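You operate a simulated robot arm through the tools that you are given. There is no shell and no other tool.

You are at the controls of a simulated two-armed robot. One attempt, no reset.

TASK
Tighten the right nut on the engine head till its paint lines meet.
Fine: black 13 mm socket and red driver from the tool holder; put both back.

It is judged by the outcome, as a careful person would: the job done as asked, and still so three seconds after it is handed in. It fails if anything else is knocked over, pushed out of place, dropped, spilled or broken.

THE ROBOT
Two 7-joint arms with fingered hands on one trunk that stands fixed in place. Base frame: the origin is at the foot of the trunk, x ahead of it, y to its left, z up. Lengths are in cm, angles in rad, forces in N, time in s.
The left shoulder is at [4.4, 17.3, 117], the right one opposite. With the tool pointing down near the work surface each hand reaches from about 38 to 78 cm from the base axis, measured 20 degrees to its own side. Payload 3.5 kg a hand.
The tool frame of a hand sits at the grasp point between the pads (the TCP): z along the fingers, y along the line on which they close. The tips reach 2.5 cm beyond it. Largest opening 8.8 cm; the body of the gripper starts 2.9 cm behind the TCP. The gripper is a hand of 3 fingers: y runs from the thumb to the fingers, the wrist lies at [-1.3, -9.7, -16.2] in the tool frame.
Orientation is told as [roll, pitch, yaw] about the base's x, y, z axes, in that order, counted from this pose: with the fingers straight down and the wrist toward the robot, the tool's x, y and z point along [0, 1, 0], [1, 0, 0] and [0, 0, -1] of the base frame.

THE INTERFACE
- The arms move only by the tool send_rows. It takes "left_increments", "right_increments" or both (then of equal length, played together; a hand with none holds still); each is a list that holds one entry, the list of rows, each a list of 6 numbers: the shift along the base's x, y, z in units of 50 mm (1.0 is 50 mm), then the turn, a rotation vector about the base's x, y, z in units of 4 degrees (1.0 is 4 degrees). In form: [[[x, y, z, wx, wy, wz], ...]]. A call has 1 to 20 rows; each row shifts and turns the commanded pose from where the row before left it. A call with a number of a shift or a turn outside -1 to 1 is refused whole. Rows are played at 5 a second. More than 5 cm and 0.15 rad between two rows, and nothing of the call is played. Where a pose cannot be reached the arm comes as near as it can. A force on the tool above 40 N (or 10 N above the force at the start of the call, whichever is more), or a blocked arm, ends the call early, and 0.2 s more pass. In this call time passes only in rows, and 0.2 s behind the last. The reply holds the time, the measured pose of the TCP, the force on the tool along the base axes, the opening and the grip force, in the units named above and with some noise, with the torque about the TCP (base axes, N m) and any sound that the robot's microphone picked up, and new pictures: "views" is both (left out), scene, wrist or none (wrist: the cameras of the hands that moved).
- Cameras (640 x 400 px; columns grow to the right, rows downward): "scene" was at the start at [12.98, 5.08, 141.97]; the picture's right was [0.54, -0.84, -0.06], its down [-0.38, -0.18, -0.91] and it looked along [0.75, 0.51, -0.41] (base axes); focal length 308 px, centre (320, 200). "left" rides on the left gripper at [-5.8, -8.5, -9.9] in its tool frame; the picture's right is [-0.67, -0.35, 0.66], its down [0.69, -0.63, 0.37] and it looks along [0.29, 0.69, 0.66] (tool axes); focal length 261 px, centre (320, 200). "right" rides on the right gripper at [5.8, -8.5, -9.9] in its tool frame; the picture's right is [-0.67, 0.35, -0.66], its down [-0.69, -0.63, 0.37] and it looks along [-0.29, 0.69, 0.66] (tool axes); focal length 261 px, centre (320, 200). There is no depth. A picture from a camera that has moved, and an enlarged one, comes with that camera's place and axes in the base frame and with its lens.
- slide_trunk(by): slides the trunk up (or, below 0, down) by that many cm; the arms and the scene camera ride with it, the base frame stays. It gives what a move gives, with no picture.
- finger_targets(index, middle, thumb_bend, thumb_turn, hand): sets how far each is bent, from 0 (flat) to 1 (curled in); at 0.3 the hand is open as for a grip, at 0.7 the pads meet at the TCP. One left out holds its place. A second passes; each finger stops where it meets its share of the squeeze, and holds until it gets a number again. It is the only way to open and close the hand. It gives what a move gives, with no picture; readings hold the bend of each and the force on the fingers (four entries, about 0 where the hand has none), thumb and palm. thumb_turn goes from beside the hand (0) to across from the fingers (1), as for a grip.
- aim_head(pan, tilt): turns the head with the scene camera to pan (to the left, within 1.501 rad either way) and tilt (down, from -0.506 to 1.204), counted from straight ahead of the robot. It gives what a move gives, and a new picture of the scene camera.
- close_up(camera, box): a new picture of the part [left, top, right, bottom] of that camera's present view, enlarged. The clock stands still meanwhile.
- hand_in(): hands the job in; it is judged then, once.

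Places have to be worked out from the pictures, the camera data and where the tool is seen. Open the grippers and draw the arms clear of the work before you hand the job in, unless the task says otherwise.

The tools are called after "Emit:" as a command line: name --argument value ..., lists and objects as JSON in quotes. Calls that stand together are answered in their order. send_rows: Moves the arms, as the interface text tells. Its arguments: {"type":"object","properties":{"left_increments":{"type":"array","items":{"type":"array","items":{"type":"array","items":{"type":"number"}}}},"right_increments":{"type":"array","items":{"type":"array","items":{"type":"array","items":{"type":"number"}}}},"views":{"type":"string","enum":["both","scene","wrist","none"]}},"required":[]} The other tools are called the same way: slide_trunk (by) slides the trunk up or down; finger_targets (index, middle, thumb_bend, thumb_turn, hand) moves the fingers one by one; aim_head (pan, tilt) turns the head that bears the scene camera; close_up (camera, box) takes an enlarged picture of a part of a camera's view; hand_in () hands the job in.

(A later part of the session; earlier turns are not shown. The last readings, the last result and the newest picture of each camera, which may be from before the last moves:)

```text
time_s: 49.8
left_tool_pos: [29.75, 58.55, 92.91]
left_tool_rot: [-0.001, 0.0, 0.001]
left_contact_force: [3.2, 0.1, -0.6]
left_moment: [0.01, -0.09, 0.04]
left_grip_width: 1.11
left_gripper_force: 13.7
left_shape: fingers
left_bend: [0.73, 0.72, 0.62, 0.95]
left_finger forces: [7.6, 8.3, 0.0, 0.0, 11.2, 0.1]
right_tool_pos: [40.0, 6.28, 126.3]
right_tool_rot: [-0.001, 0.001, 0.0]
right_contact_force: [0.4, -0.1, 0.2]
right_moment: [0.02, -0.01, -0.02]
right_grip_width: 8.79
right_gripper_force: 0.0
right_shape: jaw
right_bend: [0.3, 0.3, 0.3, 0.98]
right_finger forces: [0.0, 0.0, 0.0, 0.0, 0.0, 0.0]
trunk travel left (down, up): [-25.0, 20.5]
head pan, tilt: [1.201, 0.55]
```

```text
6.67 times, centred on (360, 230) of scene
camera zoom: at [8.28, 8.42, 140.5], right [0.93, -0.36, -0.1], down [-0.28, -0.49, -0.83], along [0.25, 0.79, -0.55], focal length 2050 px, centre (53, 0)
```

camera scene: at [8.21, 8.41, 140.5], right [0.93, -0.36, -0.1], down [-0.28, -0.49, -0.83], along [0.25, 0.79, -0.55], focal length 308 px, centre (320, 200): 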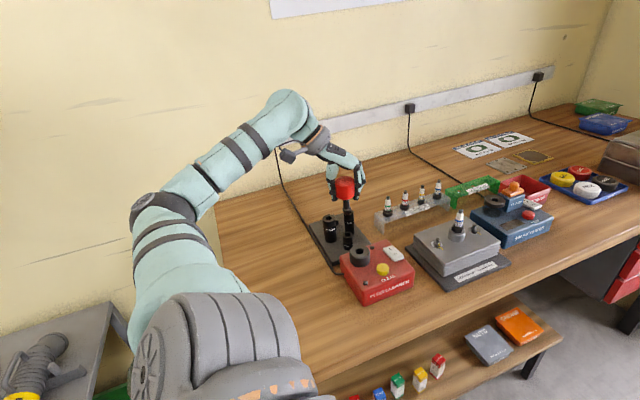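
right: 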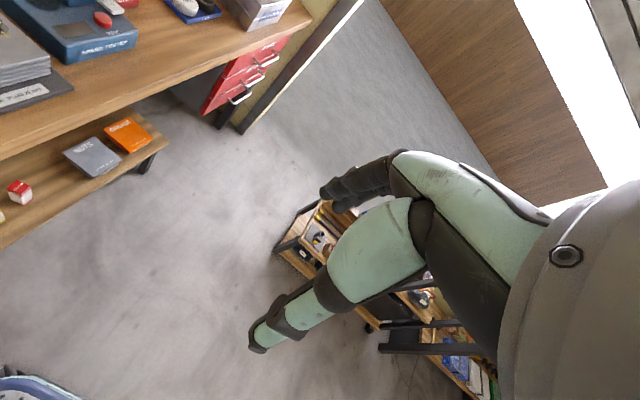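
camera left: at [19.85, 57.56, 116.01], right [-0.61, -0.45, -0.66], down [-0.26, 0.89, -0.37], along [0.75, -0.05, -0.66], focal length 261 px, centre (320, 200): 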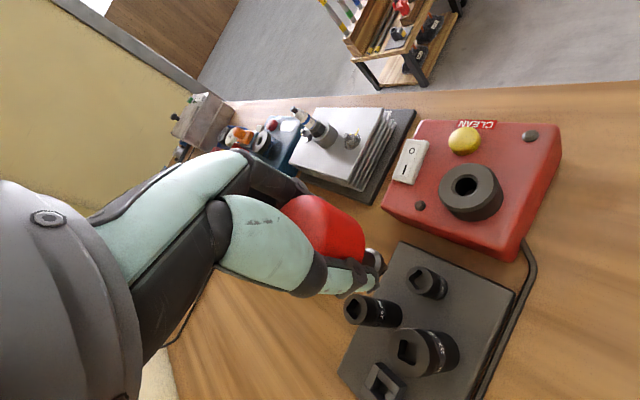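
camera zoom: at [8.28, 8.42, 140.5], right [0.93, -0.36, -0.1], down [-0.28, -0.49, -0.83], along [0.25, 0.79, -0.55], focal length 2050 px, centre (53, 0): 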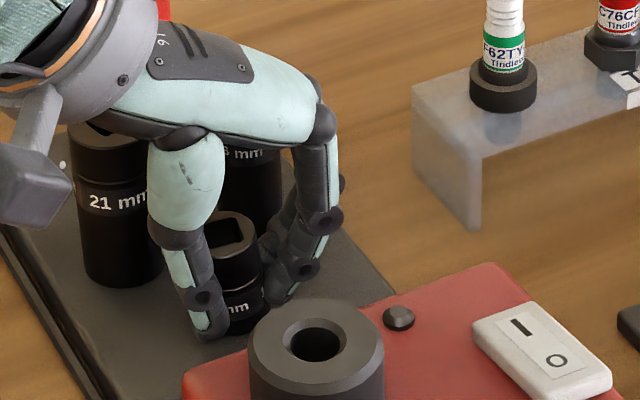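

The socket is pushed slightly toward the thumb; fingers outweigh it by ~4 N. I strengthen the thumb to balance.

Emit:
finger_targets --hand "left" --index 0.73 --middle 0.73 --thumb_bend 0.82

Emit:
close_up --camera "left" --box '[280, 180, 440, 300]'

Emit:
close_up --camera "scene" --box '[330, 200, 390, 260]'

```text
time_s: 50.8
left_tool_pos: [29.76, 58.59, 92.84]
left_tool_rot: [0.0, 0.001, 0.001]
left_contact_force: [-0.4, 2.1, -1.2]
left_moment: [0.02, 0.01, 0.02]
left_grip_width: 0.84
left_gripper_force: 14.7
left_shape: fingers
left_bend: [0.72, 0.66, 0.69, 0.93]
left_finger forces: [7.4, 8.3, 0.0, 0.0, 14.2, 0.1]
right_tool_pos: [39.97, 6.16, 126.33]
right_tool_rot: [0.0, 0.002, 0.001]
right_contact_force: [0.3, -0.5, 0.5]
right_moment: [-0.03, 0.02, 0.01]
right_grip_width: 8.74
right_gripper_force: 0.1
right_shape: jaw
right_bend: [0.3, 0.3, 0.3, 0.98]
right_finger forces: [0.0, 0.0, 0.0, 0.1, 0.1, 0.0]
trunk travel left (down, up): [-25.0, 20.5]
head pan, tilt: [1.201, 0.55]
```

```text
3.33 times, centred on (360, 240) of left
camera zoom: at [21.27, 52.79, 102.86], right [-0.35, -0.67, -0.66], down [-0.63, 0.69, -0.37], along [0.69, 0.29, -0.66], focal length 869 px, centre (187, 67)
```

zoom: 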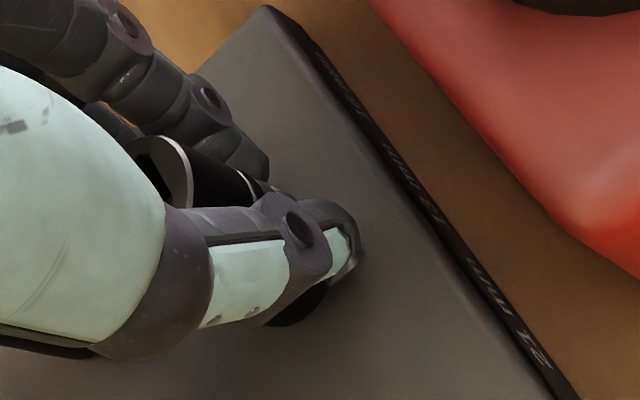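

```text
6.67 times, centred on (360, 230) of scene
camera zoom: at [8.2, 8.43, 140.5], right [0.93, -0.36, -0.1], down [-0.28, -0.49, -0.83], along [0.25, 0.79, -0.55], focal length 2050 px, centre (53, 0)
```

zoom: 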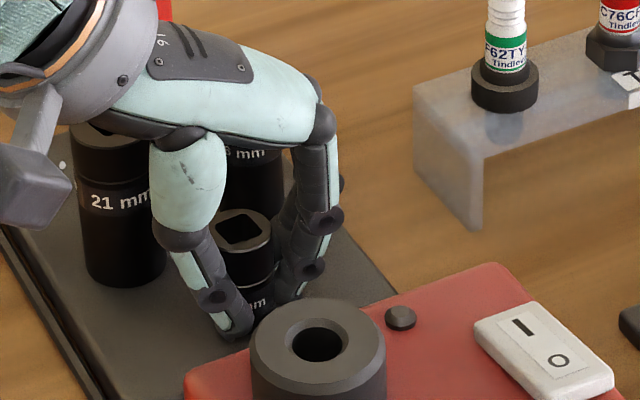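

The socket seems to be tilting in the grip. I look closer before doing anything else.

Emit:
close_up --camera "left" --box '[300, 205, 400, 280]'

Emit:
close_up --camera "scene" --box '[340, 215, 375, 250]'

```text
5.33 times, centred on (350, 242) of left
camera zoom: at [21.27, 52.79, 102.86], right [-0.35, -0.67, -0.66], down [-0.63, 0.69, -0.37], along [0.69, 0.29, -0.66], focal length 1390 px, centre (160, -27)
```

zoom: 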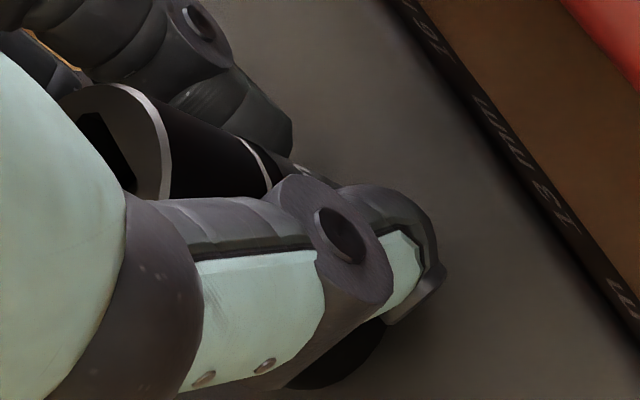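

```text
11.43 times, centred on (358, 232) of scene
camera zoom: at [8.2, 8.43, 140.5], right [0.93, -0.36, -0.1], down [-0.28, -0.49, -0.83], along [0.25, 0.79, -0.55], focal length 3514 px, centre (-109, -171)
```

zoom: 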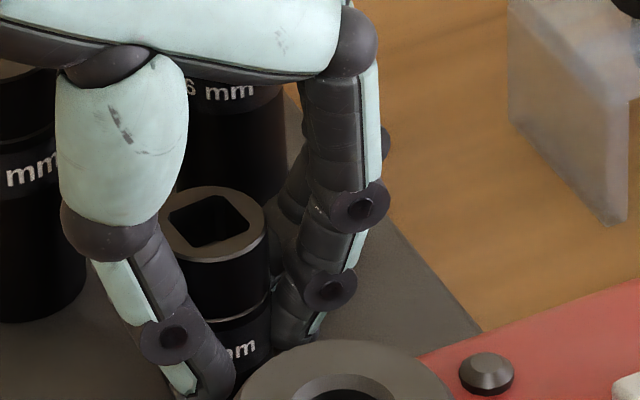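

The socket is still upright, but the thumb slid to its front side. I open, shift the hand −0.3 cm in x and +0.1 in y to centre it, and regrip more evenly.

Emit:
finger_targets --hand "left" --index 0.5 --middle 0.5 --thumb_bend 0.5 --thumb_turn 1.0

Emit:
send_rows --left_increments '[[[-0.06, 0.02, 0.06, 0, 0, 0], [0, 0, 0, 0, 0, 0]]]' --views "none"

Emit:
finger_targets --hand "left" --index 0.6 --middle 0.6 --thumb_bend 0.58

Emit:
close_up --camera "left" --box '[300, 205, 400, 280]'

Emit:
close_up --camera "scene" --box '[340, 215, 375, 250]'

```text
time_s: 51.8
left_tool_pos: [29.67, 58.44, 92.94]
left_tool_rot: [0.001, 0.0, -0.002]
left_contact_force: [0.7, 0.4, 1.0]
left_moment: [0.0, -0.01, 0.02]
left_grip_width: 4.09
left_gripper_force: 0.2
left_shape: fingers
left_bend: [0.5, 0.5, 0.5, 1.0]
left_finger forces: [0.0, 0.0, 0.0, 0.1, 0.0, 0.0]
right_tool_pos: [39.93, 6.2, 126.4]
right_tool_rot: [0.0, 0.002, 0.003]
right_contact_force: [-0.3, -1.2, -0.4]
right_moment: [0.01, 0.01, 0.0]
right_grip_width: 8.74
right_gripper_force: 0.1
right_shape: jaw
right_bend: [0.3, 0.3, 0.3, 0.98]
right_finger forces: [0.0, 0.0, 0.1, 0.0, 0.0, 0.0]
trunk travel left (down, up): [-25.0, 20.5]
head pan, tilt: [1.201, 0.55]
```

```text
time_s: 52.4
left_tool_pos: [29.5, 58.61, 93.1]
left_tool_rot: [0.001, 0.0, 0.0]
left_contact_force: [0.0, 0.0, -0.4]
left_moment: [-0.05, 0.02, 0.01]
left_grip_width: 4.08
left_gripper_force: 0.0
left_shape: fingers
left_bend: [0.5, 0.5, 0.5, 1.0]
left_finger forces: [0.0, 0.0, 0.0, 0.1, 0.1, 0.1]
right_tool_pos: [39.87, 6.27, 126.33]
right_tool_rot: [0.001, 0.001, 0.001]
right_contact_force: [0.3, -0.5, -0.2]
right_moment: [0.02, 0.03, 0.0]
right_grip_width: 8.75
right_gripper_force: 0.0
right_shape: jaw
right_bend: [0.3, 0.3, 0.3, 0.98]
right_finger forces: [0.0, 0.0, 0.1, 0.1, 0.0, 0.0]
trunk travel left (down, up): [-25.0, 20.5]
head pan, tilt: [1.201, 0.55]
```

```text
time_s: 53.4
left_tool_pos: [29.32, 58.59, 93.09]
left_tool_rot: [0.0, 0.001, 0.002]
left_contact_force: [-0.1, -0.1, -0.3]
left_moment: [0.0, 0.01, -0.02]
left_grip_width: 2.34
left_gripper_force: 0.6
left_shape: fingers
left_bend: [0.6, 0.6, 0.57, 1.0]
left_finger forces: [0.1, 0.1, 0.1, 0.0, 0.0, 0.0]
right_tool_pos: [39.87, 6.11, 126.31]
right_tool_rot: [0.0, 0.001, 0.001]
right_contact_force: [-0.3, -1.0, -0.1]
right_moment: [0.01, 0.0, 0.0]
right_grip_width: 8.76
right_gripper_force: 0.1
right_shape: jaw
right_bend: [0.3, 0.3, 0.3, 0.98]
right_finger forces: [0.1, 0.0, 0.1, 0.0, 0.0, 0.1]
trunk travel left (down, up): [-25.0, 20.5]
head pan, tilt: [1.201, 0.55]
```

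```text
5.33 times, centred on (350, 242) of left
camera zoom: at [21.04, 52.83, 103.11], right [-0.35, -0.67, -0.66], down [-0.63, 0.69, -0.37], along [0.69, 0.29, -0.66], focal length 1390 px, centre (160, -27)
```

zoom: 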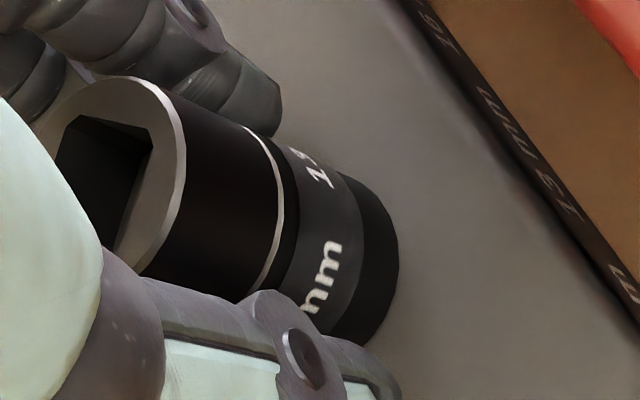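

```text
11.43 times, centred on (358, 232) of scene
camera zoom: at [8.2, 8.39, 140.5], right [0.93, -0.36, -0.1], down [-0.28, -0.49, -0.83], along [0.25, 0.8, -0.55], focal length 3514 px, centre (-109, -171)
```

zoom: 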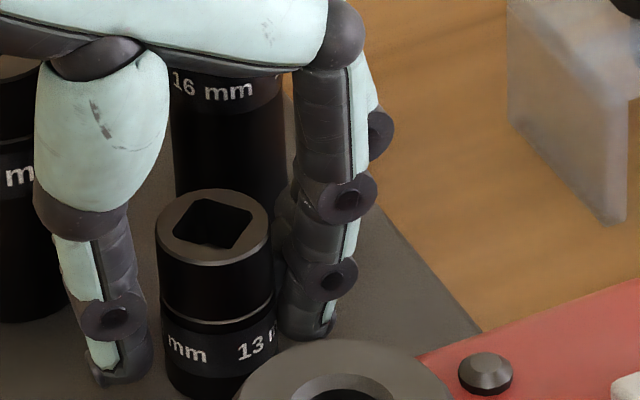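

The socket is upright and now well centred between thumb and fingers. I close.

Emit:
finger_targets --hand "left" --index 0.7 --middle 0.7 --thumb_bend 0.72

Emit:
close_up --camera "left" --box '[300, 205, 400, 280]'

Emit:
close_up --camera "scene" --box '[340, 215, 375, 250]'

```text
time_s: 54.4
left_tool_pos: [29.48, 58.53, 93.07]
left_tool_rot: [-0.001, 0.0, 0.0]
left_contact_force: [-0.8, 0.3, -0.9]
left_moment: [-0.03, -0.01, 0.01]
left_grip_width: 1.51
left_gripper_force: 8.1
left_shape: fingers
left_bend: [0.64, 0.66, 0.62, 1.0]
left_finger forces: [4.6, 3.8, 0.1, 0.1, 8.5, 0.0]
right_tool_pos: [40.02, 6.05, 126.22]
right_tool_rot: [-0.001, 0.002, 0.001]
right_contact_force: [-0.4, -0.2, 0.0]
right_moment: [-0.05, 0.03, 0.01]
right_grip_width: 8.74
right_gripper_force: 0.1
right_shape: jaw
right_bend: [0.3, 0.3, 0.3, 0.98]
right_finger forces: [0.0, 0.1, 0.1, 0.1, 0.0, 0.1]
trunk travel left (down, up): [-25.0, 20.5]
head pan, tilt: [1.201, 0.55]
```

```text
5.33 times, centred on (350, 242) of left
camera zoom: at [21.04, 52.84, 103.11], right [-0.35, -0.67, -0.66], down [-0.63, 0.69, -0.37], along [0.69, 0.29, -0.66], focal length 1390 px, centre (160, -27)
```

zoom: 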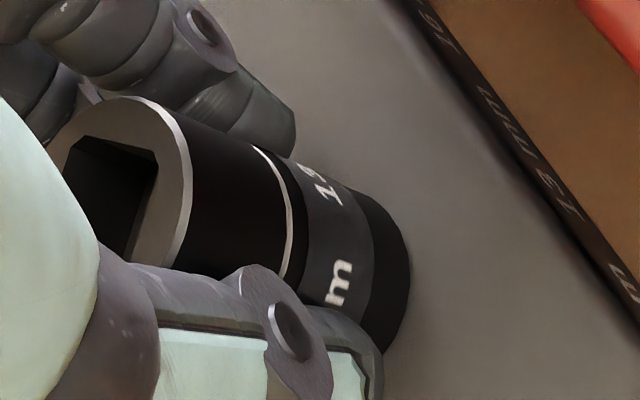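

```text
11.43 times, centred on (358, 232) of scene
camera zoom: at [8.2, 8.4, 140.5], right [0.93, -0.36, -0.1], down [-0.28, -0.49, -0.83], along [0.25, 0.79, -0.55], focal length 3514 px, centre (-109, -171)
```

zoom: 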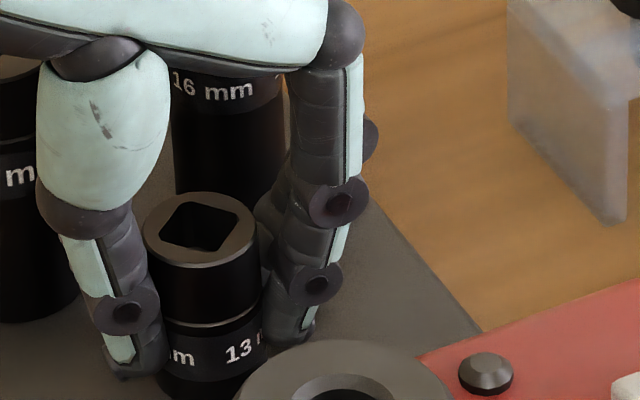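

Balanced grip of 8 N and the socket upright. I tighten a touch and lift slowly.

Emit:
finger_targets --hand "left" --index 0.72 --middle 0.73 --thumb_bend 0.75

Emit:
send_rows --left_increments '[[[0, 0, 0.06, 0, 0, 0], [0, 0, 0.1, 0, 0, 0], [0, 0, 0.15, 0, 0, 0], [0, 0, 0.2, 0, 0, 0]]]' --views "none"

Emit:
close_up --camera "left" --box '[280, 190, 420, 300]'

Emit:
close_up --camera "scene" --box '[335, 200, 385, 250]'

```text
time_s: 55.4
left_tool_pos: [29.46, 58.58, 93.13]
left_tool_rot: [0.001, 0.001, 0.0]
left_contact_force: [0.6, 0.4, -1.0]
left_moment: [-0.02, 0.0, -0.03]
left_grip_width: 1.46
left_gripper_force: 13.7
left_shape: fingers
left_bend: [0.62, 0.65, 0.62, 1.0]
left_finger forces: [6.9, 7.1, 0.0, 0.0, 12.9, 0.0]
right_tool_pos: [39.95, 6.13, 126.24]
right_tool_rot: [0.0, 0.002, 0.002]
right_contact_force: [0.7, 0.7, 0.1]
right_moment: [-0.01, 0.02, -0.01]
right_grip_width: 8.74
right_gripper_force: 0.1
right_shape: jaw
right_bend: [0.3, 0.3, 0.3, 0.98]
right_finger forces: [0.1, 0.0, 0.0, 0.1, 0.0, 0.0]
trunk travel left (down, up): [-25.0, 20.5]
head pan, tilt: [1.201, 0.55]
```

```text
time_s: 56.4
left_tool_pos: [29.57, 58.47, 95.79]
left_tool_rot: [0.0, 0.001, 0.0]
left_contact_force: [0.0, 0.1, -0.9]
left_moment: [-0.03, 0.02, 0.01]
left_grip_width: 1.45
left_gripper_force: 13.3
left_shape: fingers
left_bend: [0.62, 0.65, 0.62, 1.0]
left_finger forces: [6.9, 6.7, 0.0, 0.0, 13.1, 0.0]
right_tool_pos: [39.9, 6.14, 126.38]
right_tool_rot: [0.0, 0.002, 0.0]
right_contact_force: [0.0, -0.2, 0.5]
right_moment: [0.01, -0.02, -0.01]
right_grip_width: 8.77
right_gripper_force: 0.1
right_shape: jaw
right_bend: [0.3, 0.3, 0.3, 0.98]
right_finger forces: [0.0, 0.0, 0.0, 0.1, 0.0, 0.1]
trunk travel left (down, up): [-25.0, 20.5]
head pan, tilt: [1.201, 0.55]
```

```text
3.64 times, centred on (350, 245) of left
camera zoom: at [21.08, 52.79, 105.75], right [-0.35, -0.67, -0.66], down [-0.63, 0.69, -0.37], along [0.69, 0.29, -0.66], focal length 948 px, centre (211, 36)
```

zoom: 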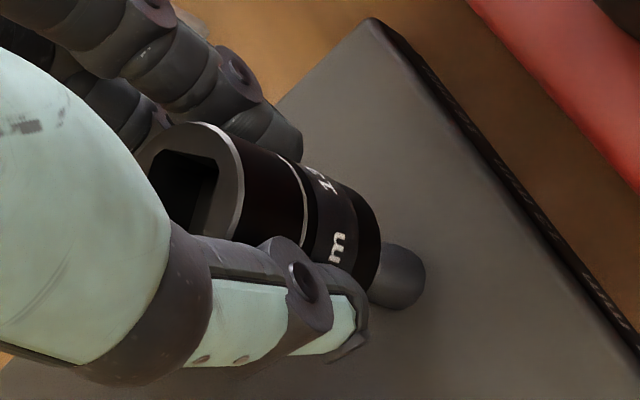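

```text
8.00 times, centred on (360, 225) of scene
camera zoom: at [8.19, 8.39, 140.5], right [0.93, -0.36, -0.1], down [-0.28, -0.49, -0.83], along [0.25, 0.8, -0.55], focal length 2460 px, centre (0, 0)
```

zoom: 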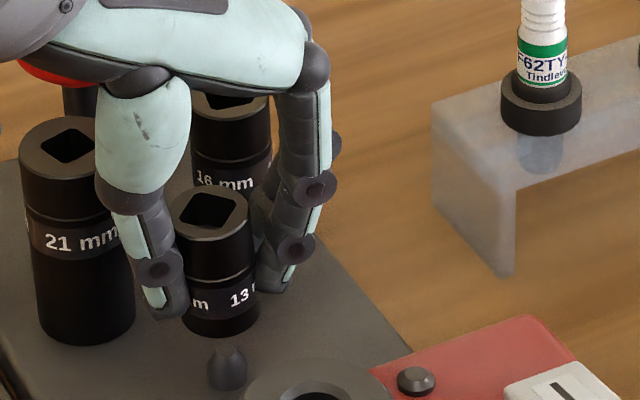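

The socket came off its peg cleanly (home pose in this grip: TCP ≈ [29.47, 58.55, 93.1], yaw 0). I raise and carry it toward the engine head, stopping short to look at the nut.

Emit:
send_rows --left_increments '[[[0, 0, 0.6, 0, 0, 0], [0, 0, 0.9, 0, 0, 0], [0, 0, 0.9, 0, 0, 0], [0, 0, 0.6, 0, 0, 0], [0.8, -0.3, 0, 0, 0, 0], [0.8, -0.3, 0, 0, 0, 0], [0.8, -0.3, 0, 0, 0, 0], [0.6, -0.3, 0, 0, 0, 0]]]' --views "both"

Emit:
aim_head --pan 0.8 --tilt 0.6

Emit:
close_up --camera "left" --box '[330, 130, 530, 290]'

```text
time_s: 58.1
left_tool_pos: [44.66, 52.52, 110.76]
left_tool_rot: [0.001, 0.0, 0.001]
left_contact_force: [-0.6, 0.6, -1.9]
left_moment: [0.0, -0.02, -0.04]
left_grip_width: 1.45
left_gripper_force: 14.0
left_shape: fingers
left_bend: [0.71, 0.65, 0.62, 1.0]
left_finger forces: [7.1, 6.7, 0.0, 0.1, 12.8, 0.1]
right_tool_pos: [40.16, 6.07, 126.23]
right_tool_rot: [0.001, 0.001, 0.002]
right_contact_force: [-0.3, 0.0, 1.5]
right_moment: [0.04, 0.03, 0.0]
right_grip_width: 8.79
right_gripper_force: 0.1
right_shape: jaw
right_bend: [0.3, 0.3, 0.3, 0.98]
right_finger forces: [0.0, 0.0, 0.0, 0.0, 0.0, 0.0]
trunk travel left (down, up): [-25.0, 20.5]
head pan, tilt: [1.201, 0.55]
camera scene: at [8.34, 8.32, 140.5], right [0.93, -0.36, -0.11], down [-0.28, -0.49, -0.83], along [0.25, 0.8, -0.55], focal length 308 px, centre (320, 200)
camera left: at [36.27, 46.77, 120.68], right [-0.35, -0.67, -0.66], down [-0.63, 0.69, -0.36], along [0.69, 0.29, -0.66], focal length 261 px, centre (320, 200)
```

scene: 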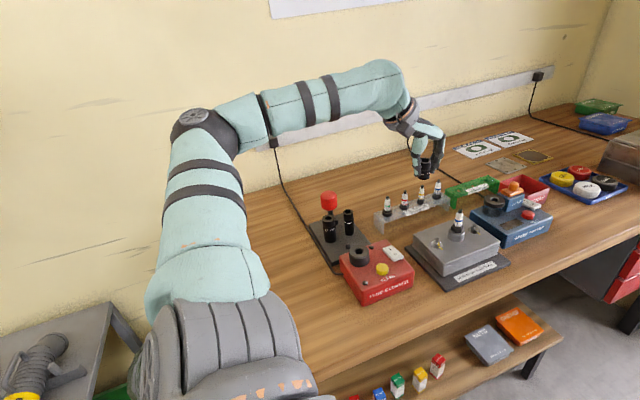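
left: 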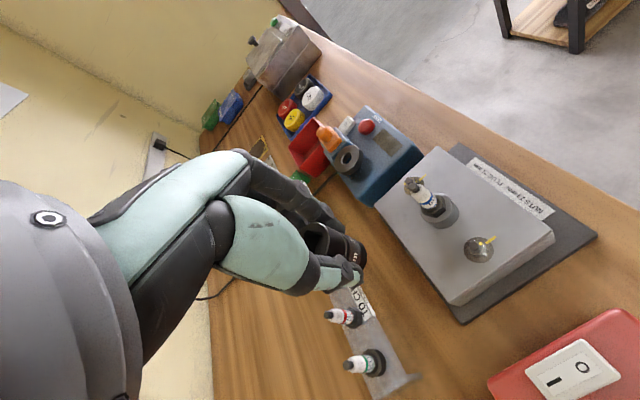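

```text
time_s: 59.0
left_tool_pos: [44.53, 52.52, 110.74]
left_tool_rot: [0.001, 0.002, 0.0]
left_contact_force: [0.1, 0.5, -1.1]
left_moment: [-0.01, -0.01, 0.01]
left_grip_width: 1.44
left_gripper_force: 13.1
left_shape: fingers
left_bend: [0.71, 0.65, 0.62, 1.0]
left_finger forces: [7.1, 6.7, 0.1, 0.0, 12.7, 0.1]
right_tool_pos: [39.86, 6.17, 126.25]
right_tool_rot: [-0.001, 0.003, 0.002]
right_contact_force: [0.5, 0.1, 0.0]
right_moment: [0.02, 0.0, 0.01]
right_grip_width: 8.76
right_gripper_force: 0.0
right_shape: jaw
right_bend: [0.3, 0.3, 0.3, 0.98]
right_finger forces: [0.1, 0.0, 0.0, 0.0, 0.1, 0.0]
trunk travel left (down, up): [-25.0, 20.5]
head pan, tilt: [0.799, 0.6]
camera scene: at [11.03, 6.39, 139.73], right [0.71, -0.7, -0.08], down [-0.48, -0.41, -0.78], along [0.51, 0.59, -0.63], focal length 308 px, centre (320, 200)
```

scene: 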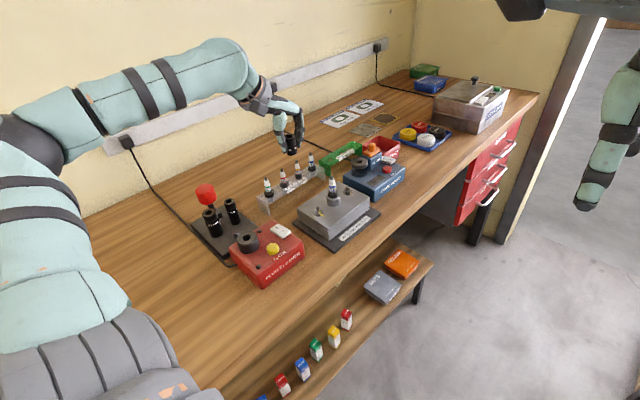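

```text
2.50 times, centred on (430, 210) of left
camera zoom: at [36.1, 46.87, 120.66], right [-0.35, -0.67, -0.66], down [-0.63, 0.69, -0.37], along [0.69, 0.29, -0.66], focal length 652 px, centre (45, 175)
```

zoom: 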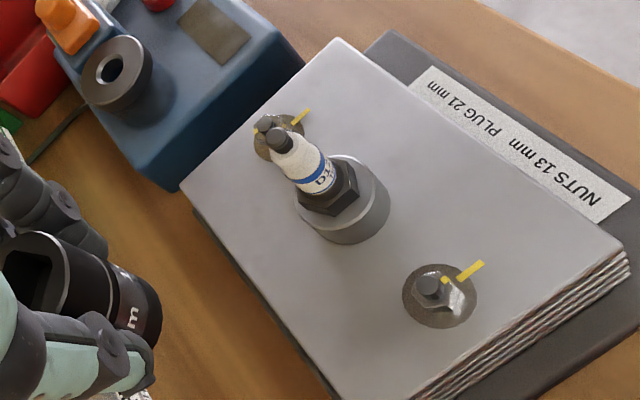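

Index moved to 0.71, so I check the socket's attitude in the hand from the head camera, along with the right nut.

Emit:
close_up --camera "scene" --box '[265, 110, 325, 160]'

Emit:
close_up --camera "left" --box '[290, 180, 390, 300]'

Emit:
close_up --camera "scene" --box '[290, 170, 390, 240]'

```text
8.00 times, centred on (295, 135) of scene
camera zoom: at [11.03, 6.39, 139.73], right [0.71, -0.7, -0.08], down [-0.48, -0.41, -0.78], along [0.51, 0.59, -0.63], focal length 2460 px, centre (520, 720)
```

zoom: 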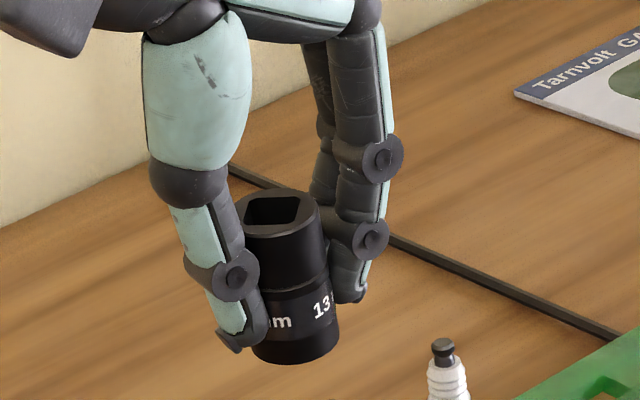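

```text
3.33 times, centred on (340, 240) of left
camera zoom: at [36.1, 46.87, 120.66], right [-0.35, -0.67, -0.66], down [-0.63, 0.69, -0.37], along [0.69, 0.29, -0.66], focal length 869 px, centre (253, 67)
```

zoom: 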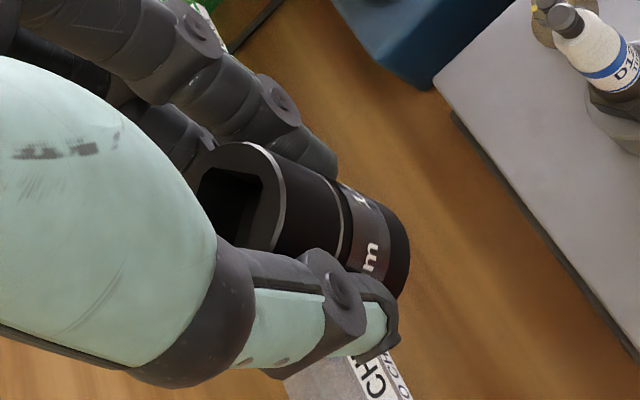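

```text
5.71 times, centred on (340, 205) of scene
camera zoom: at [11.03, 6.39, 139.73], right [0.71, -0.7, -0.08], down [-0.48, -0.41, -0.78], along [0.51, 0.59, -0.63], focal length 1757 px, centre (206, 171)
```

zoom: 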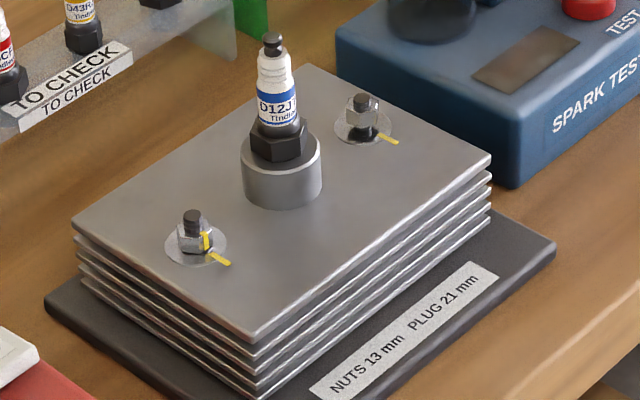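

The socket is held upright. The spark plug stands 5 cm from the nut on −x, so the hand should come in with thumb/fingers along y: I move above the right nut while yawing +80°.

Emit:
send_rows --left_increments '[[[0.124, -0.044, 0, 0, 0, 1], [0.124, -0.044, 0, 0, 0, 1], [0.124, -0.044, 0, 0, 0, 1], [0.124, -0.044, 0, 0, 0, 1], [0.124, -0.044, 0, 0, 0, 1], [0.124, -0.044, 0, 0, 0, 1], [0.124, -0.044, 0, 0, 0, 1], [0.124, -0.044, 0, 0, 0, 1], [0.124, -0.044, 0, 0, 0, 1], [0.124, -0.044, 0, 0, 0, 1], [0.124, -0.044, 0, 0, 0, 1], [0.124, -0.044, 0, 0, 0, 1], [0.124, -0.044, 0, 0, 0, 1], [0.124, -0.044, 0, 0, 0, 1], [0.124, -0.044, 0, 0, 0, 1], [0.124, -0.044, 0, 0, 0, 1], [0.124, -0.044, 0, 0, 0, 1], [0.124, -0.044, 0, 0, 0, 1], [0.124, -0.044, 0, 0, 0, 1], [0.124, -0.044, 0, 0, 0, 1]]]' --views "both"

Emit:
close_up --camera "left" --box '[290, 180, 490, 340]'

Emit:
close_up --camera "scene" --box '[290, 110, 410, 220]'

```text
time_s: 63.2
left_tool_pos: [55.35, 48.3, 110.91]
left_tool_rot: [-0.003, 0.002, 1.397]
left_contact_force: [-0.5, 0.0, -1.2]
left_moment: [0.0, -0.01, -0.01]
left_grip_width: 1.47
left_gripper_force: 13.2
left_shape: fingers
left_bend: [0.62, 0.65, 0.62, 1.0]
left_finger forces: [7.2, 6.7, 0.1, 0.0, 12.6, 0.0]
left hand out of reach, approached as far as the arm can: row 19, 20
right_tool_pos: [39.92, 6.09, 126.28]
right_tool_rot: [0.001, 0.002, 0.002]
right_contact_force: [-1.3, 0.2, -0.1]
right_moment: [-0.01, -0.01, 0.01]
right_grip_width: 8.78
right_gripper_force: 0.1
right_shape: jaw
right_bend: [0.3, 0.3, 0.3, 0.98]
right_finger forces: [0.1, 0.0, 0.1, 0.0, 0.0, 0.1]
trunk travel left (down, up): [-25.0, 20.5]
head pan, tilt: [0.799, 0.6]
camera scene: at [11.03, 6.35, 139.73], right [0.71, -0.7, -0.08], down [-0.48, -0.41, -0.78], along [0.51, 0.59, -0.63], focal length 308 px, centre (320, 200)
camera left: at [59.62, 39.06, 120.81], right [0.6, -0.46, -0.66], down [-0.78, -0.5, -0.37], along [-0.16, 0.73, -0.66], focal length 261 px, centre (320, 200)
```

scene: 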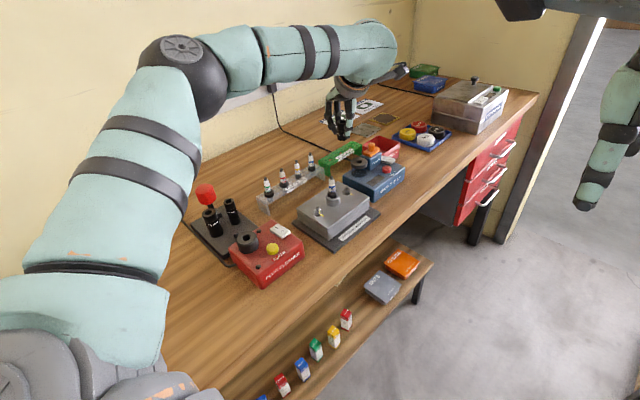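
left: 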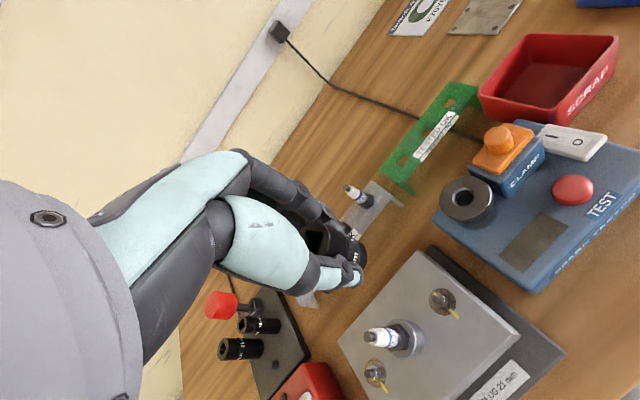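

```text
2.50 times, centred on (390, 260) of left
camera zoom: at [59.62, 39.06, 120.81], right [0.6, -0.46, -0.66], down [-0.78, -0.5, -0.37], along [-0.16, 0.73, -0.66], focal length 652 px, centre (145, 50)
```

zoom: 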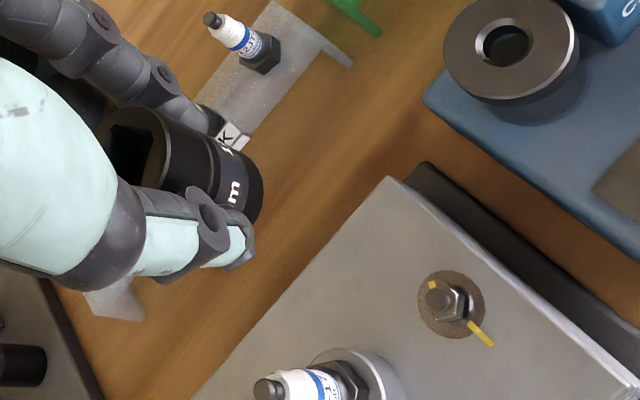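

```text
3.64 times, centred on (350, 165) of scene
camera zoom: at [11.03, 6.35, 139.73], right [0.71, -0.7, -0.08], down [-0.48, -0.41, -0.78], along [0.51, 0.59, -0.63], focal length 1118 px, centre (211, 327)
```

zoom: 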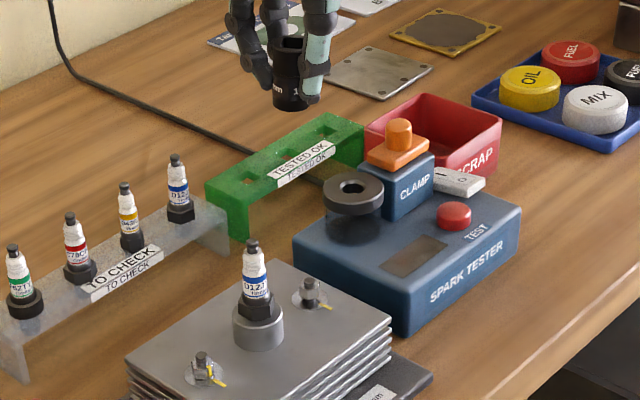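

The arm nearly hits its reach limit here, but re-triangulation puts the right stud at ≈ [55.0, 47.1, 94.5], so it is within reach. I zoom on the nut for the stripe and hex angles, and on the held socket.

Emit:
close_up --camera "left" --box '[420, 275, 470, 325]'

Emit:
close_up --camera "left" --box '[310, 205, 380, 275]'

Emit:
close_up --camera "scene" --box '[360, 178, 390, 200]'

Emit:
close_up --camera "scene" --box '[320, 105, 370, 150]'

```text
8.00 times, centred on (445, 300) of left
camera zoom: at [59.62, 39.06, 120.81], right [0.6, -0.46, -0.66], down [-0.78, -0.5, -0.37], along [-0.16, 0.73, -0.66], focal length 2085 px, centre (-680, -600)
```

zoom: 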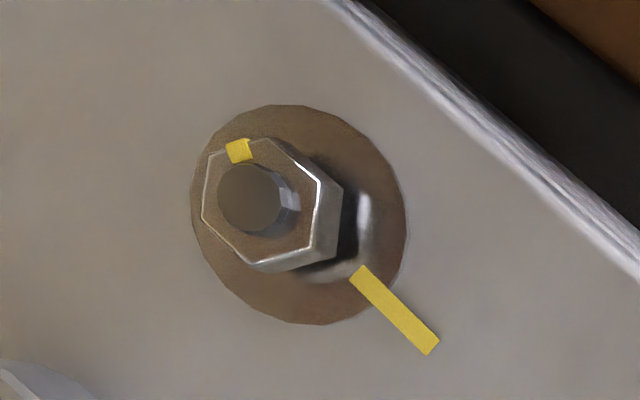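

```text
5.71 times, centred on (345, 240) of left
camera zoom: at [59.62, 39.06, 120.81], right [0.6, -0.46, -0.66], down [-0.78, -0.5, -0.37], along [-0.16, 0.73, -0.66], focal length 1489 px, centre (177, -29)
```

zoom: 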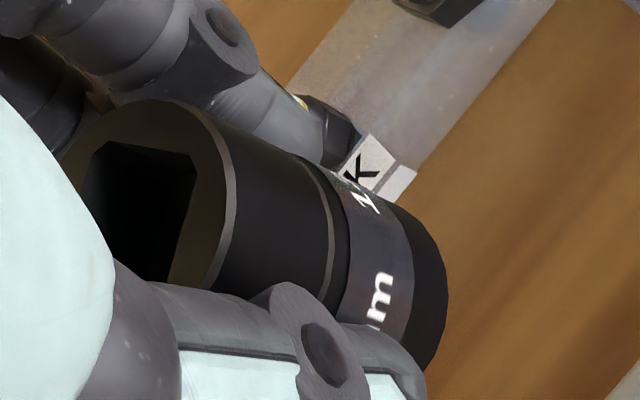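

```text
16.00 times, centred on (375, 189) of scene
camera zoom: at [11.03, 6.35, 139.73], right [0.71, -0.7, -0.08], down [-0.48, -0.41, -0.78], along [0.51, 0.59, -0.63], focal length 4920 px, centre (-560, 376)
```

zoom: 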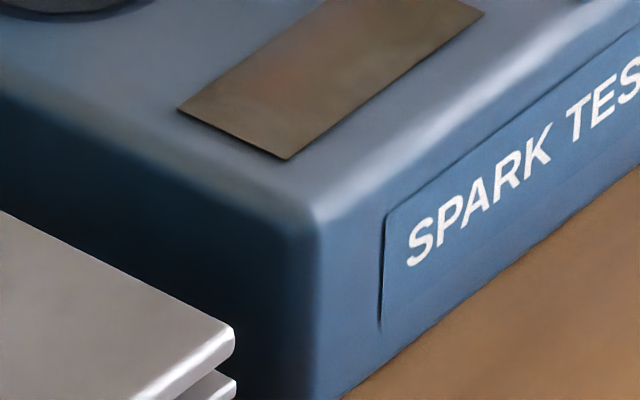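

```text
8.89 times, centred on (345, 128) of scene
camera zoom: at [11.03, 6.35, 139.73], right [0.71, -0.7, -0.08], down [-0.48, -0.41, -0.78], along [0.51, 0.59, -0.63], focal length 2733 px, centre (98, 844)
```

zoom: 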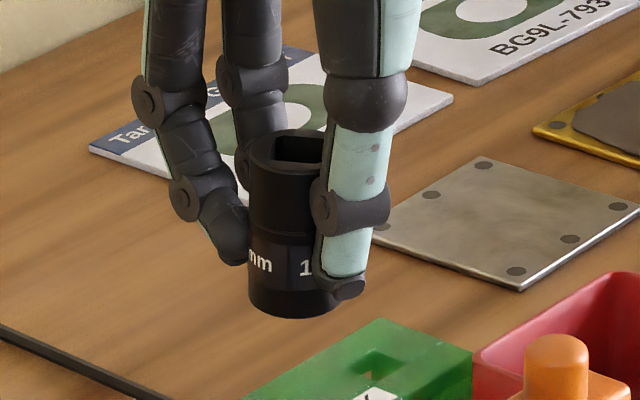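

Clear geometry now: nut centre ≈ [54.6, 47.4], nut top z ≈ 93.0, nut stripe at 62° and plate stripe at −90°, so ~152° clockwise is needed. I step back in x and down, and check where the hand actually goes.

Emit:
send_rows --left_increments '[[[-0.3, -0.1, 0, 0, 0, 0], [-0.15, -0.05, -0.4, 0, 0, 0], [0, 0, -0.8, 0, 0, 0]]]' --views "none"

Emit:
close_up --camera "left" --box '[290, 180, 490, 340]'

Emit:
close_up --camera "scene" --box '[300, 120, 420, 220]'

```text
time_s: 64.0
left_tool_pos: [53.28, 47.41, 104.69]
left_tool_rot: [0.001, 0.0, 1.396]
left_contact_force: [0.3, 0.9, -0.9]
left_moment: [0.0, 0.05, 0.02]
left_grip_width: 1.46
left_gripper_force: 13.1
left_shape: fingers
left_bend: [0.62, 0.65, 0.62, 1.0]
left_finger forces: [7.2, 6.7, 0.1, 0.0, 12.5, 0.0]
right_tool_pos: [40.06, 6.11, 126.21]
right_tool_rot: [0.0, 0.003, 0.002]
right_contact_force: [0.9, -0.7, 0.1]
right_moment: [-0.05, 0.02, 0.01]
right_grip_width: 8.78
right_gripper_force: 0.1
right_shape: jaw
right_bend: [0.3, 0.3, 0.3, 0.98]
right_finger forces: [0.0, 0.1, 0.0, 0.0, 0.1, 0.1]
trunk travel left (down, up): [-25.0, 20.5]
head pan, tilt: [0.799, 0.6]
```

```text
2.50 times, centred on (390, 260) of left
camera zoom: at [57.53, 38.16, 114.67], right [0.6, -0.46, -0.66], down [-0.79, -0.5, -0.36], along [-0.16, 0.73, -0.66], focal length 652 px, centre (145, 50)
```

zoom: 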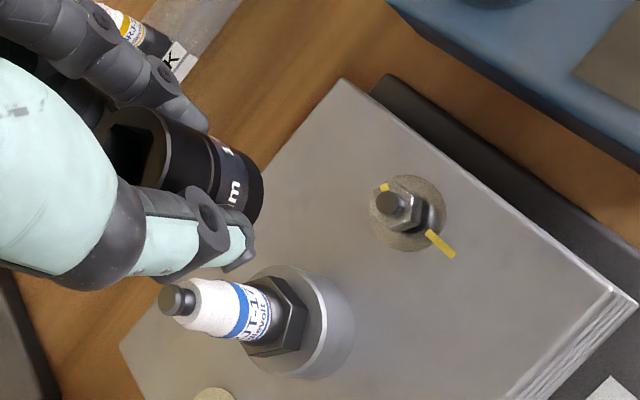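

```text
4.00 times, centred on (360, 170) of scene
camera zoom: at [11.21, 6.42, 139.7], right [0.71, -0.7, -0.08], down [-0.48, -0.41, -0.78], along [0.51, 0.59, -0.63], focal length 1230 px, centre (160, 320)
```

zoom: 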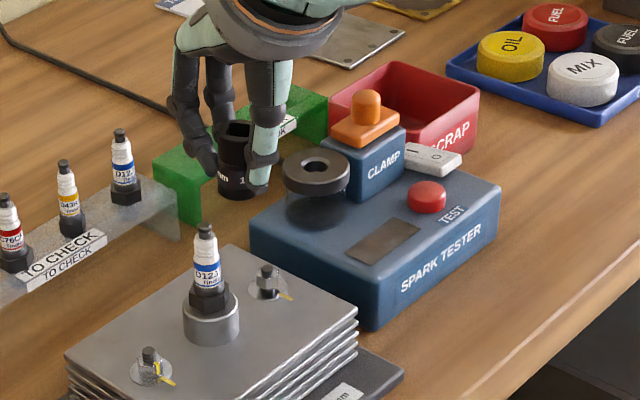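

Stud again computes to ≈ [54.8, 47.3]. I move +1.3 cm in x and lower to about 2 cm above the stud.

Emit:
send_rows --left_increments '[[[0.13, 0, 0, 0, 0, 0], [0.13, 0, -0.4, 0, 0, 0], [0, 0, -0.6, 0, 0, 0]]]' --views "none"

Emit:
close_up --camera "left" --box '[310, 180, 450, 290]'

Emit:
close_up --camera "scene" --box '[320, 130, 400, 210]'

```text
time_s: 64.8
left_tool_pos: [52.52, 48.07, 100.62]
left_tool_rot: [0.0, 0.0, 1.396]
left_contact_force: [-0.4, 0.7, -0.8]
left_moment: [0.0, 0.02, 0.01]
left_grip_width: 1.47
left_gripper_force: 13.2
left_shape: fingers
left_bend: [0.62, 0.65, 0.62, 1.0]
left_finger forces: [7.2, 6.7, 0.0, 0.0, 12.6, 0.0]
left hand out of reach, approached as far as the arm can: row 2, 3
right_tool_pos: [39.85, 6.23, 126.26]
right_tool_rot: [0.0, 0.002, 0.002]
right_contact_force: [-0.4, 0.2, -0.2]
right_moment: [0.0, -0.01, 0.01]
right_grip_width: 8.78
right_gripper_force: 0.0
right_shape: jaw
right_bend: [0.3, 0.3, 0.3, 0.98]
right_finger forces: [0.0, 0.0, 0.0, 0.0, 0.0, 0.1]
trunk travel left (down, up): [-25.0, 20.5]
head pan, tilt: [0.799, 0.6]
```

```text
3.64 times, centred on (380, 235) of left
camera zoom: at [56.84, 38.74, 110.58], right [0.6, -0.46, -0.66], down [-0.78, -0.5, -0.37], along [-0.16, 0.73, -0.66], focal length 948 px, centre (102, 73)
```

zoom: 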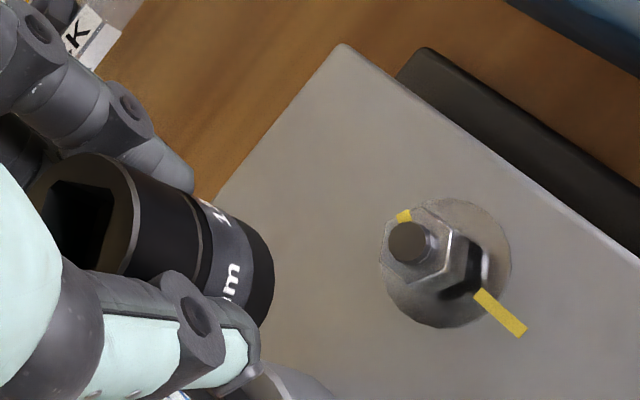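

```text
5.00 times, centred on (360, 170) of scene
camera zoom: at [11.03, 6.38, 139.73], right [0.71, -0.7, -0.08], down [-0.48, -0.41, -0.78], along [0.51, 0.59, -0.63], focal length 1538 px, centre (120, 350)
```

zoom: 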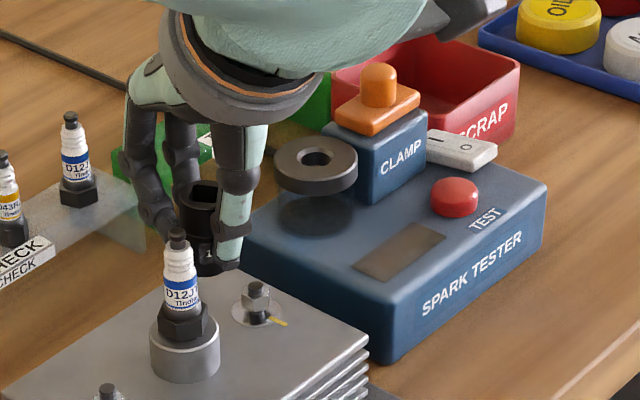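

At yaw 80° the arm can't reach x≈54.6 at this height. Since sockets/hex repeat, yaw 50° serves as well; I raise, rotate −30° and move over the nut.

Emit:
send_rows --left_increments '[[[0, 0, 0.8, 0, 0, 0], [0.05, 0, 0, 0, 0, -1], [0.05, 0, 0, 0, 0, -1], [0.05, 0, 0, 0, 0, -1], [0.05, 0, 0, 0, 0, -1], [0.05, -0.03, 0, 0, 0, -1], [0.05, -0.03, 0, 0, 0, -1], [0.05, -0.03, 0, 0, 0, -1], [0.05, -0.03, -0.3, 0, 0, -0.5], [0, 0, -0.5, 0, 0, 0]]]' --views "none"

Emit:
close_up --camera "left" --box '[310, 180, 450, 290]'

Emit:
close_up --camera "scene" --box '[320, 130, 400, 210]'

```text
time_s: 67.0
left_tool_pos: [54.43, 47.32, 100.55]
left_tool_rot: [-0.001, 0.0, 0.869]
left_contact_force: [0.4, 0.0, -1.7]
left_moment: [0.02, -0.03, -0.01]
left_grip_width: 1.43
left_gripper_force: 13.7
left_shape: fingers
left_bend: [0.62, 0.65, 0.62, 1.0]
left_finger forces: [7.2, 6.7, 0.0, 0.0, 12.4, 0.1]
right_tool_pos: [40.0, 6.21, 126.27]
right_tool_rot: [0.002, 0.003, 0.002]
right_contact_force: [0.6, 0.2, -0.1]
right_moment: [0.02, 0.03, -0.02]
right_grip_width: 8.77
right_gripper_force: 0.2
right_shape: jaw
right_bend: [0.3, 0.3, 0.3, 0.98]
right_finger forces: [0.1, 0.0, 0.1, 0.1, 0.0, 0.0]
trunk travel left (down, up): [-25.0, 20.5]
head pan, tilt: [0.799, 0.6]
```

```text
3.64 times, centred on (380, 235) of left
camera zoom: at [53.49, 37.17, 110.59], right [0.29, -0.7, -0.66], down [-0.93, -0.04, -0.37], along [0.23, 0.71, -0.66], focal length 948 px, centre (102, 73)
```

zoom: 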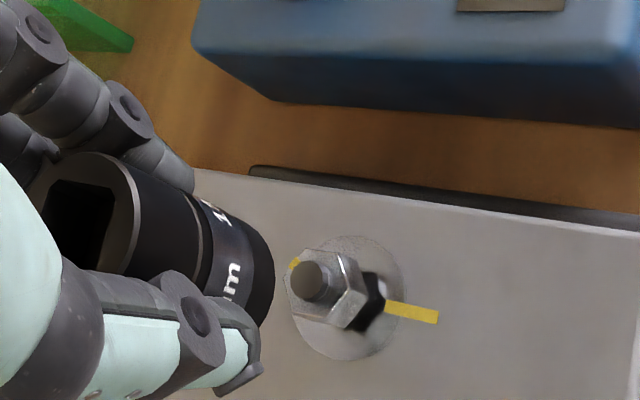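

```text
5.00 times, centred on (360, 170) of scene
camera zoom: at [11.12, 6.4, 139.72], right [0.71, -0.7, -0.08], down [-0.48, -0.41, -0.78], along [0.51, 0.59, -0.63], focal length 1538 px, centre (120, 350)
```

zoom: 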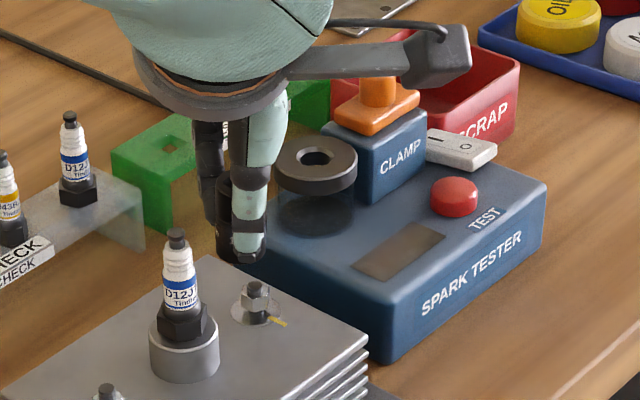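

The arm reaches [54.4, 47.3] at yaw 50°. I zoom in on both views for precise socket-to-nut alignment.

Emit:
close_up --camera "scene" --box '[330, 155, 370, 195]'

Emit:
close_up --camera "left" --box '[320, 205, 420, 280]'

```text
10.00 times, centred on (350, 175) of scene
camera zoom: at [11.12, 6.4, 139.72], right [0.71, -0.7, -0.08], down [-0.48, -0.41, -0.78], along [0.51, 0.59, -0.63], focal length 3075 px, centre (20, 450)
```

zoom: 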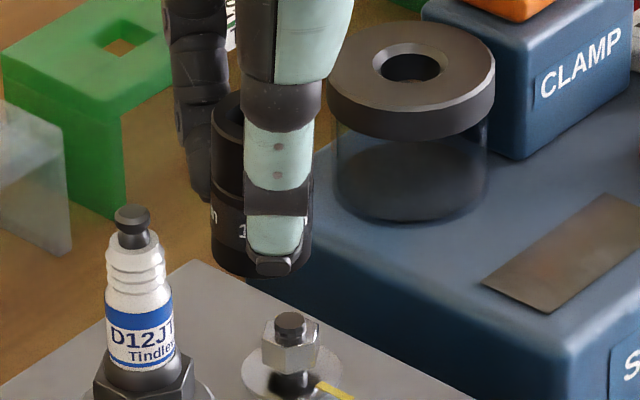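

```text
5.33 times, centred on (370, 242) of left
camera zoom: at [53.49, 37.17, 110.59], right [0.29, -0.7, -0.66], down [-0.93, -0.04, -0.37], along [0.23, 0.71, -0.66], focal length 1390 px, centre (53, -27)
```

zoom: 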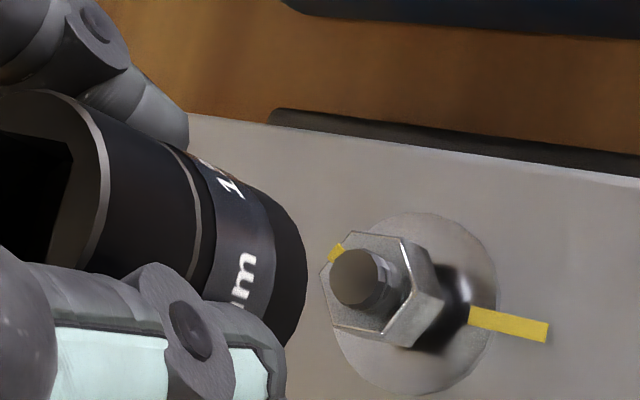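

Triangulating stud and socket in both cameras: stud ≈ [55.0, 46.8], top z ≈ 95.0; socket axis ≈ TCP with bottom ≈ 97.1. I shift +0.52 x, −0.45 y and lower 1.2 cm.

Emit:
send_rows --left_increments '[[[0.104, -0.09, 0, 0, 0, 0], [0, 0, -0.12, 0, 0, 0], [0, 0, -0.12, 0, 0, 0]]]' --views "none"

Emit:
close_up --camera "scene" --box '[330, 155, 370, 195]'

Emit:
close_up --camera "left" --box '[320, 205, 420, 280]'

```text
time_s: 67.8
left_tool_pos: [54.9, 46.92, 99.45]
left_tool_rot: [0.0, 0.0, 0.873]
left_contact_force: [0.5, 0.3, -0.4]
left_moment: [0.0, 0.0, 0.0]
left_grip_width: 1.44
left_gripper_force: 13.4
left_shape: fingers
left_bend: [0.62, 0.65, 0.62, 1.0]
left_finger forces: [7.2, 6.7, 0.0, 0.0, 12.4, 0.0]
right_tool_pos: [39.96, 6.29, 126.36]
right_tool_rot: [-0.001, 0.001, 0.001]
right_contact_force: [0.4, 0.2, -0.2]
right_moment: [0.02, -0.02, 0.0]
right_grip_width: 8.75
right_gripper_force: 0.0
right_shape: jaw
right_bend: [0.3, 0.3, 0.3, 0.98]
right_finger forces: [0.0, 0.0, 0.0, 0.0, 0.0, 0.0]
trunk travel left (down, up): [-25.0, 20.5]
head pan, tilt: [0.799, 0.6]
```

```text
10.00 times, centred on (350, 175) of scene
camera zoom: at [11.06, 6.38, 139.73], right [0.71, -0.7, -0.08], down [-0.48, -0.41, -0.78], along [0.51, 0.59, -0.63], focal length 3075 px, centre (20, 450)
```

zoom: 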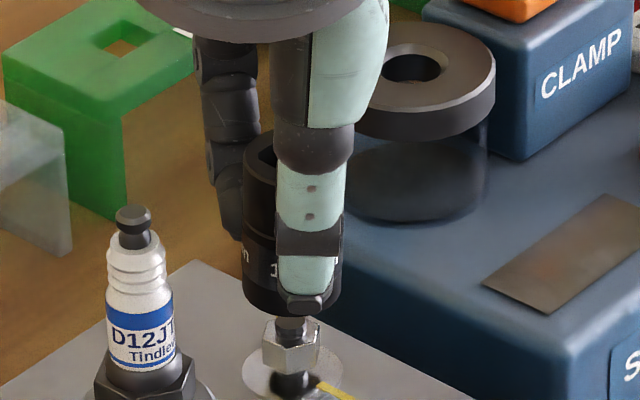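

```text
5.33 times, centred on (370, 242) of left
camera zoom: at [53.99, 36.72, 109.42], right [0.29, -0.7, -0.66], down [-0.93, -0.04, -0.37], along [0.23, 0.72, -0.66], focal length 1390 px, centre (53, -27)
```

zoom: 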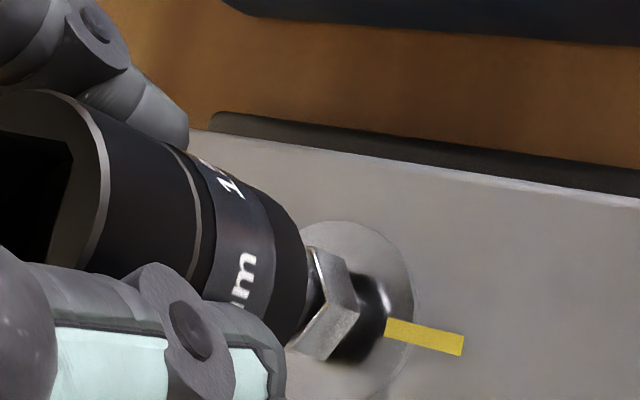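

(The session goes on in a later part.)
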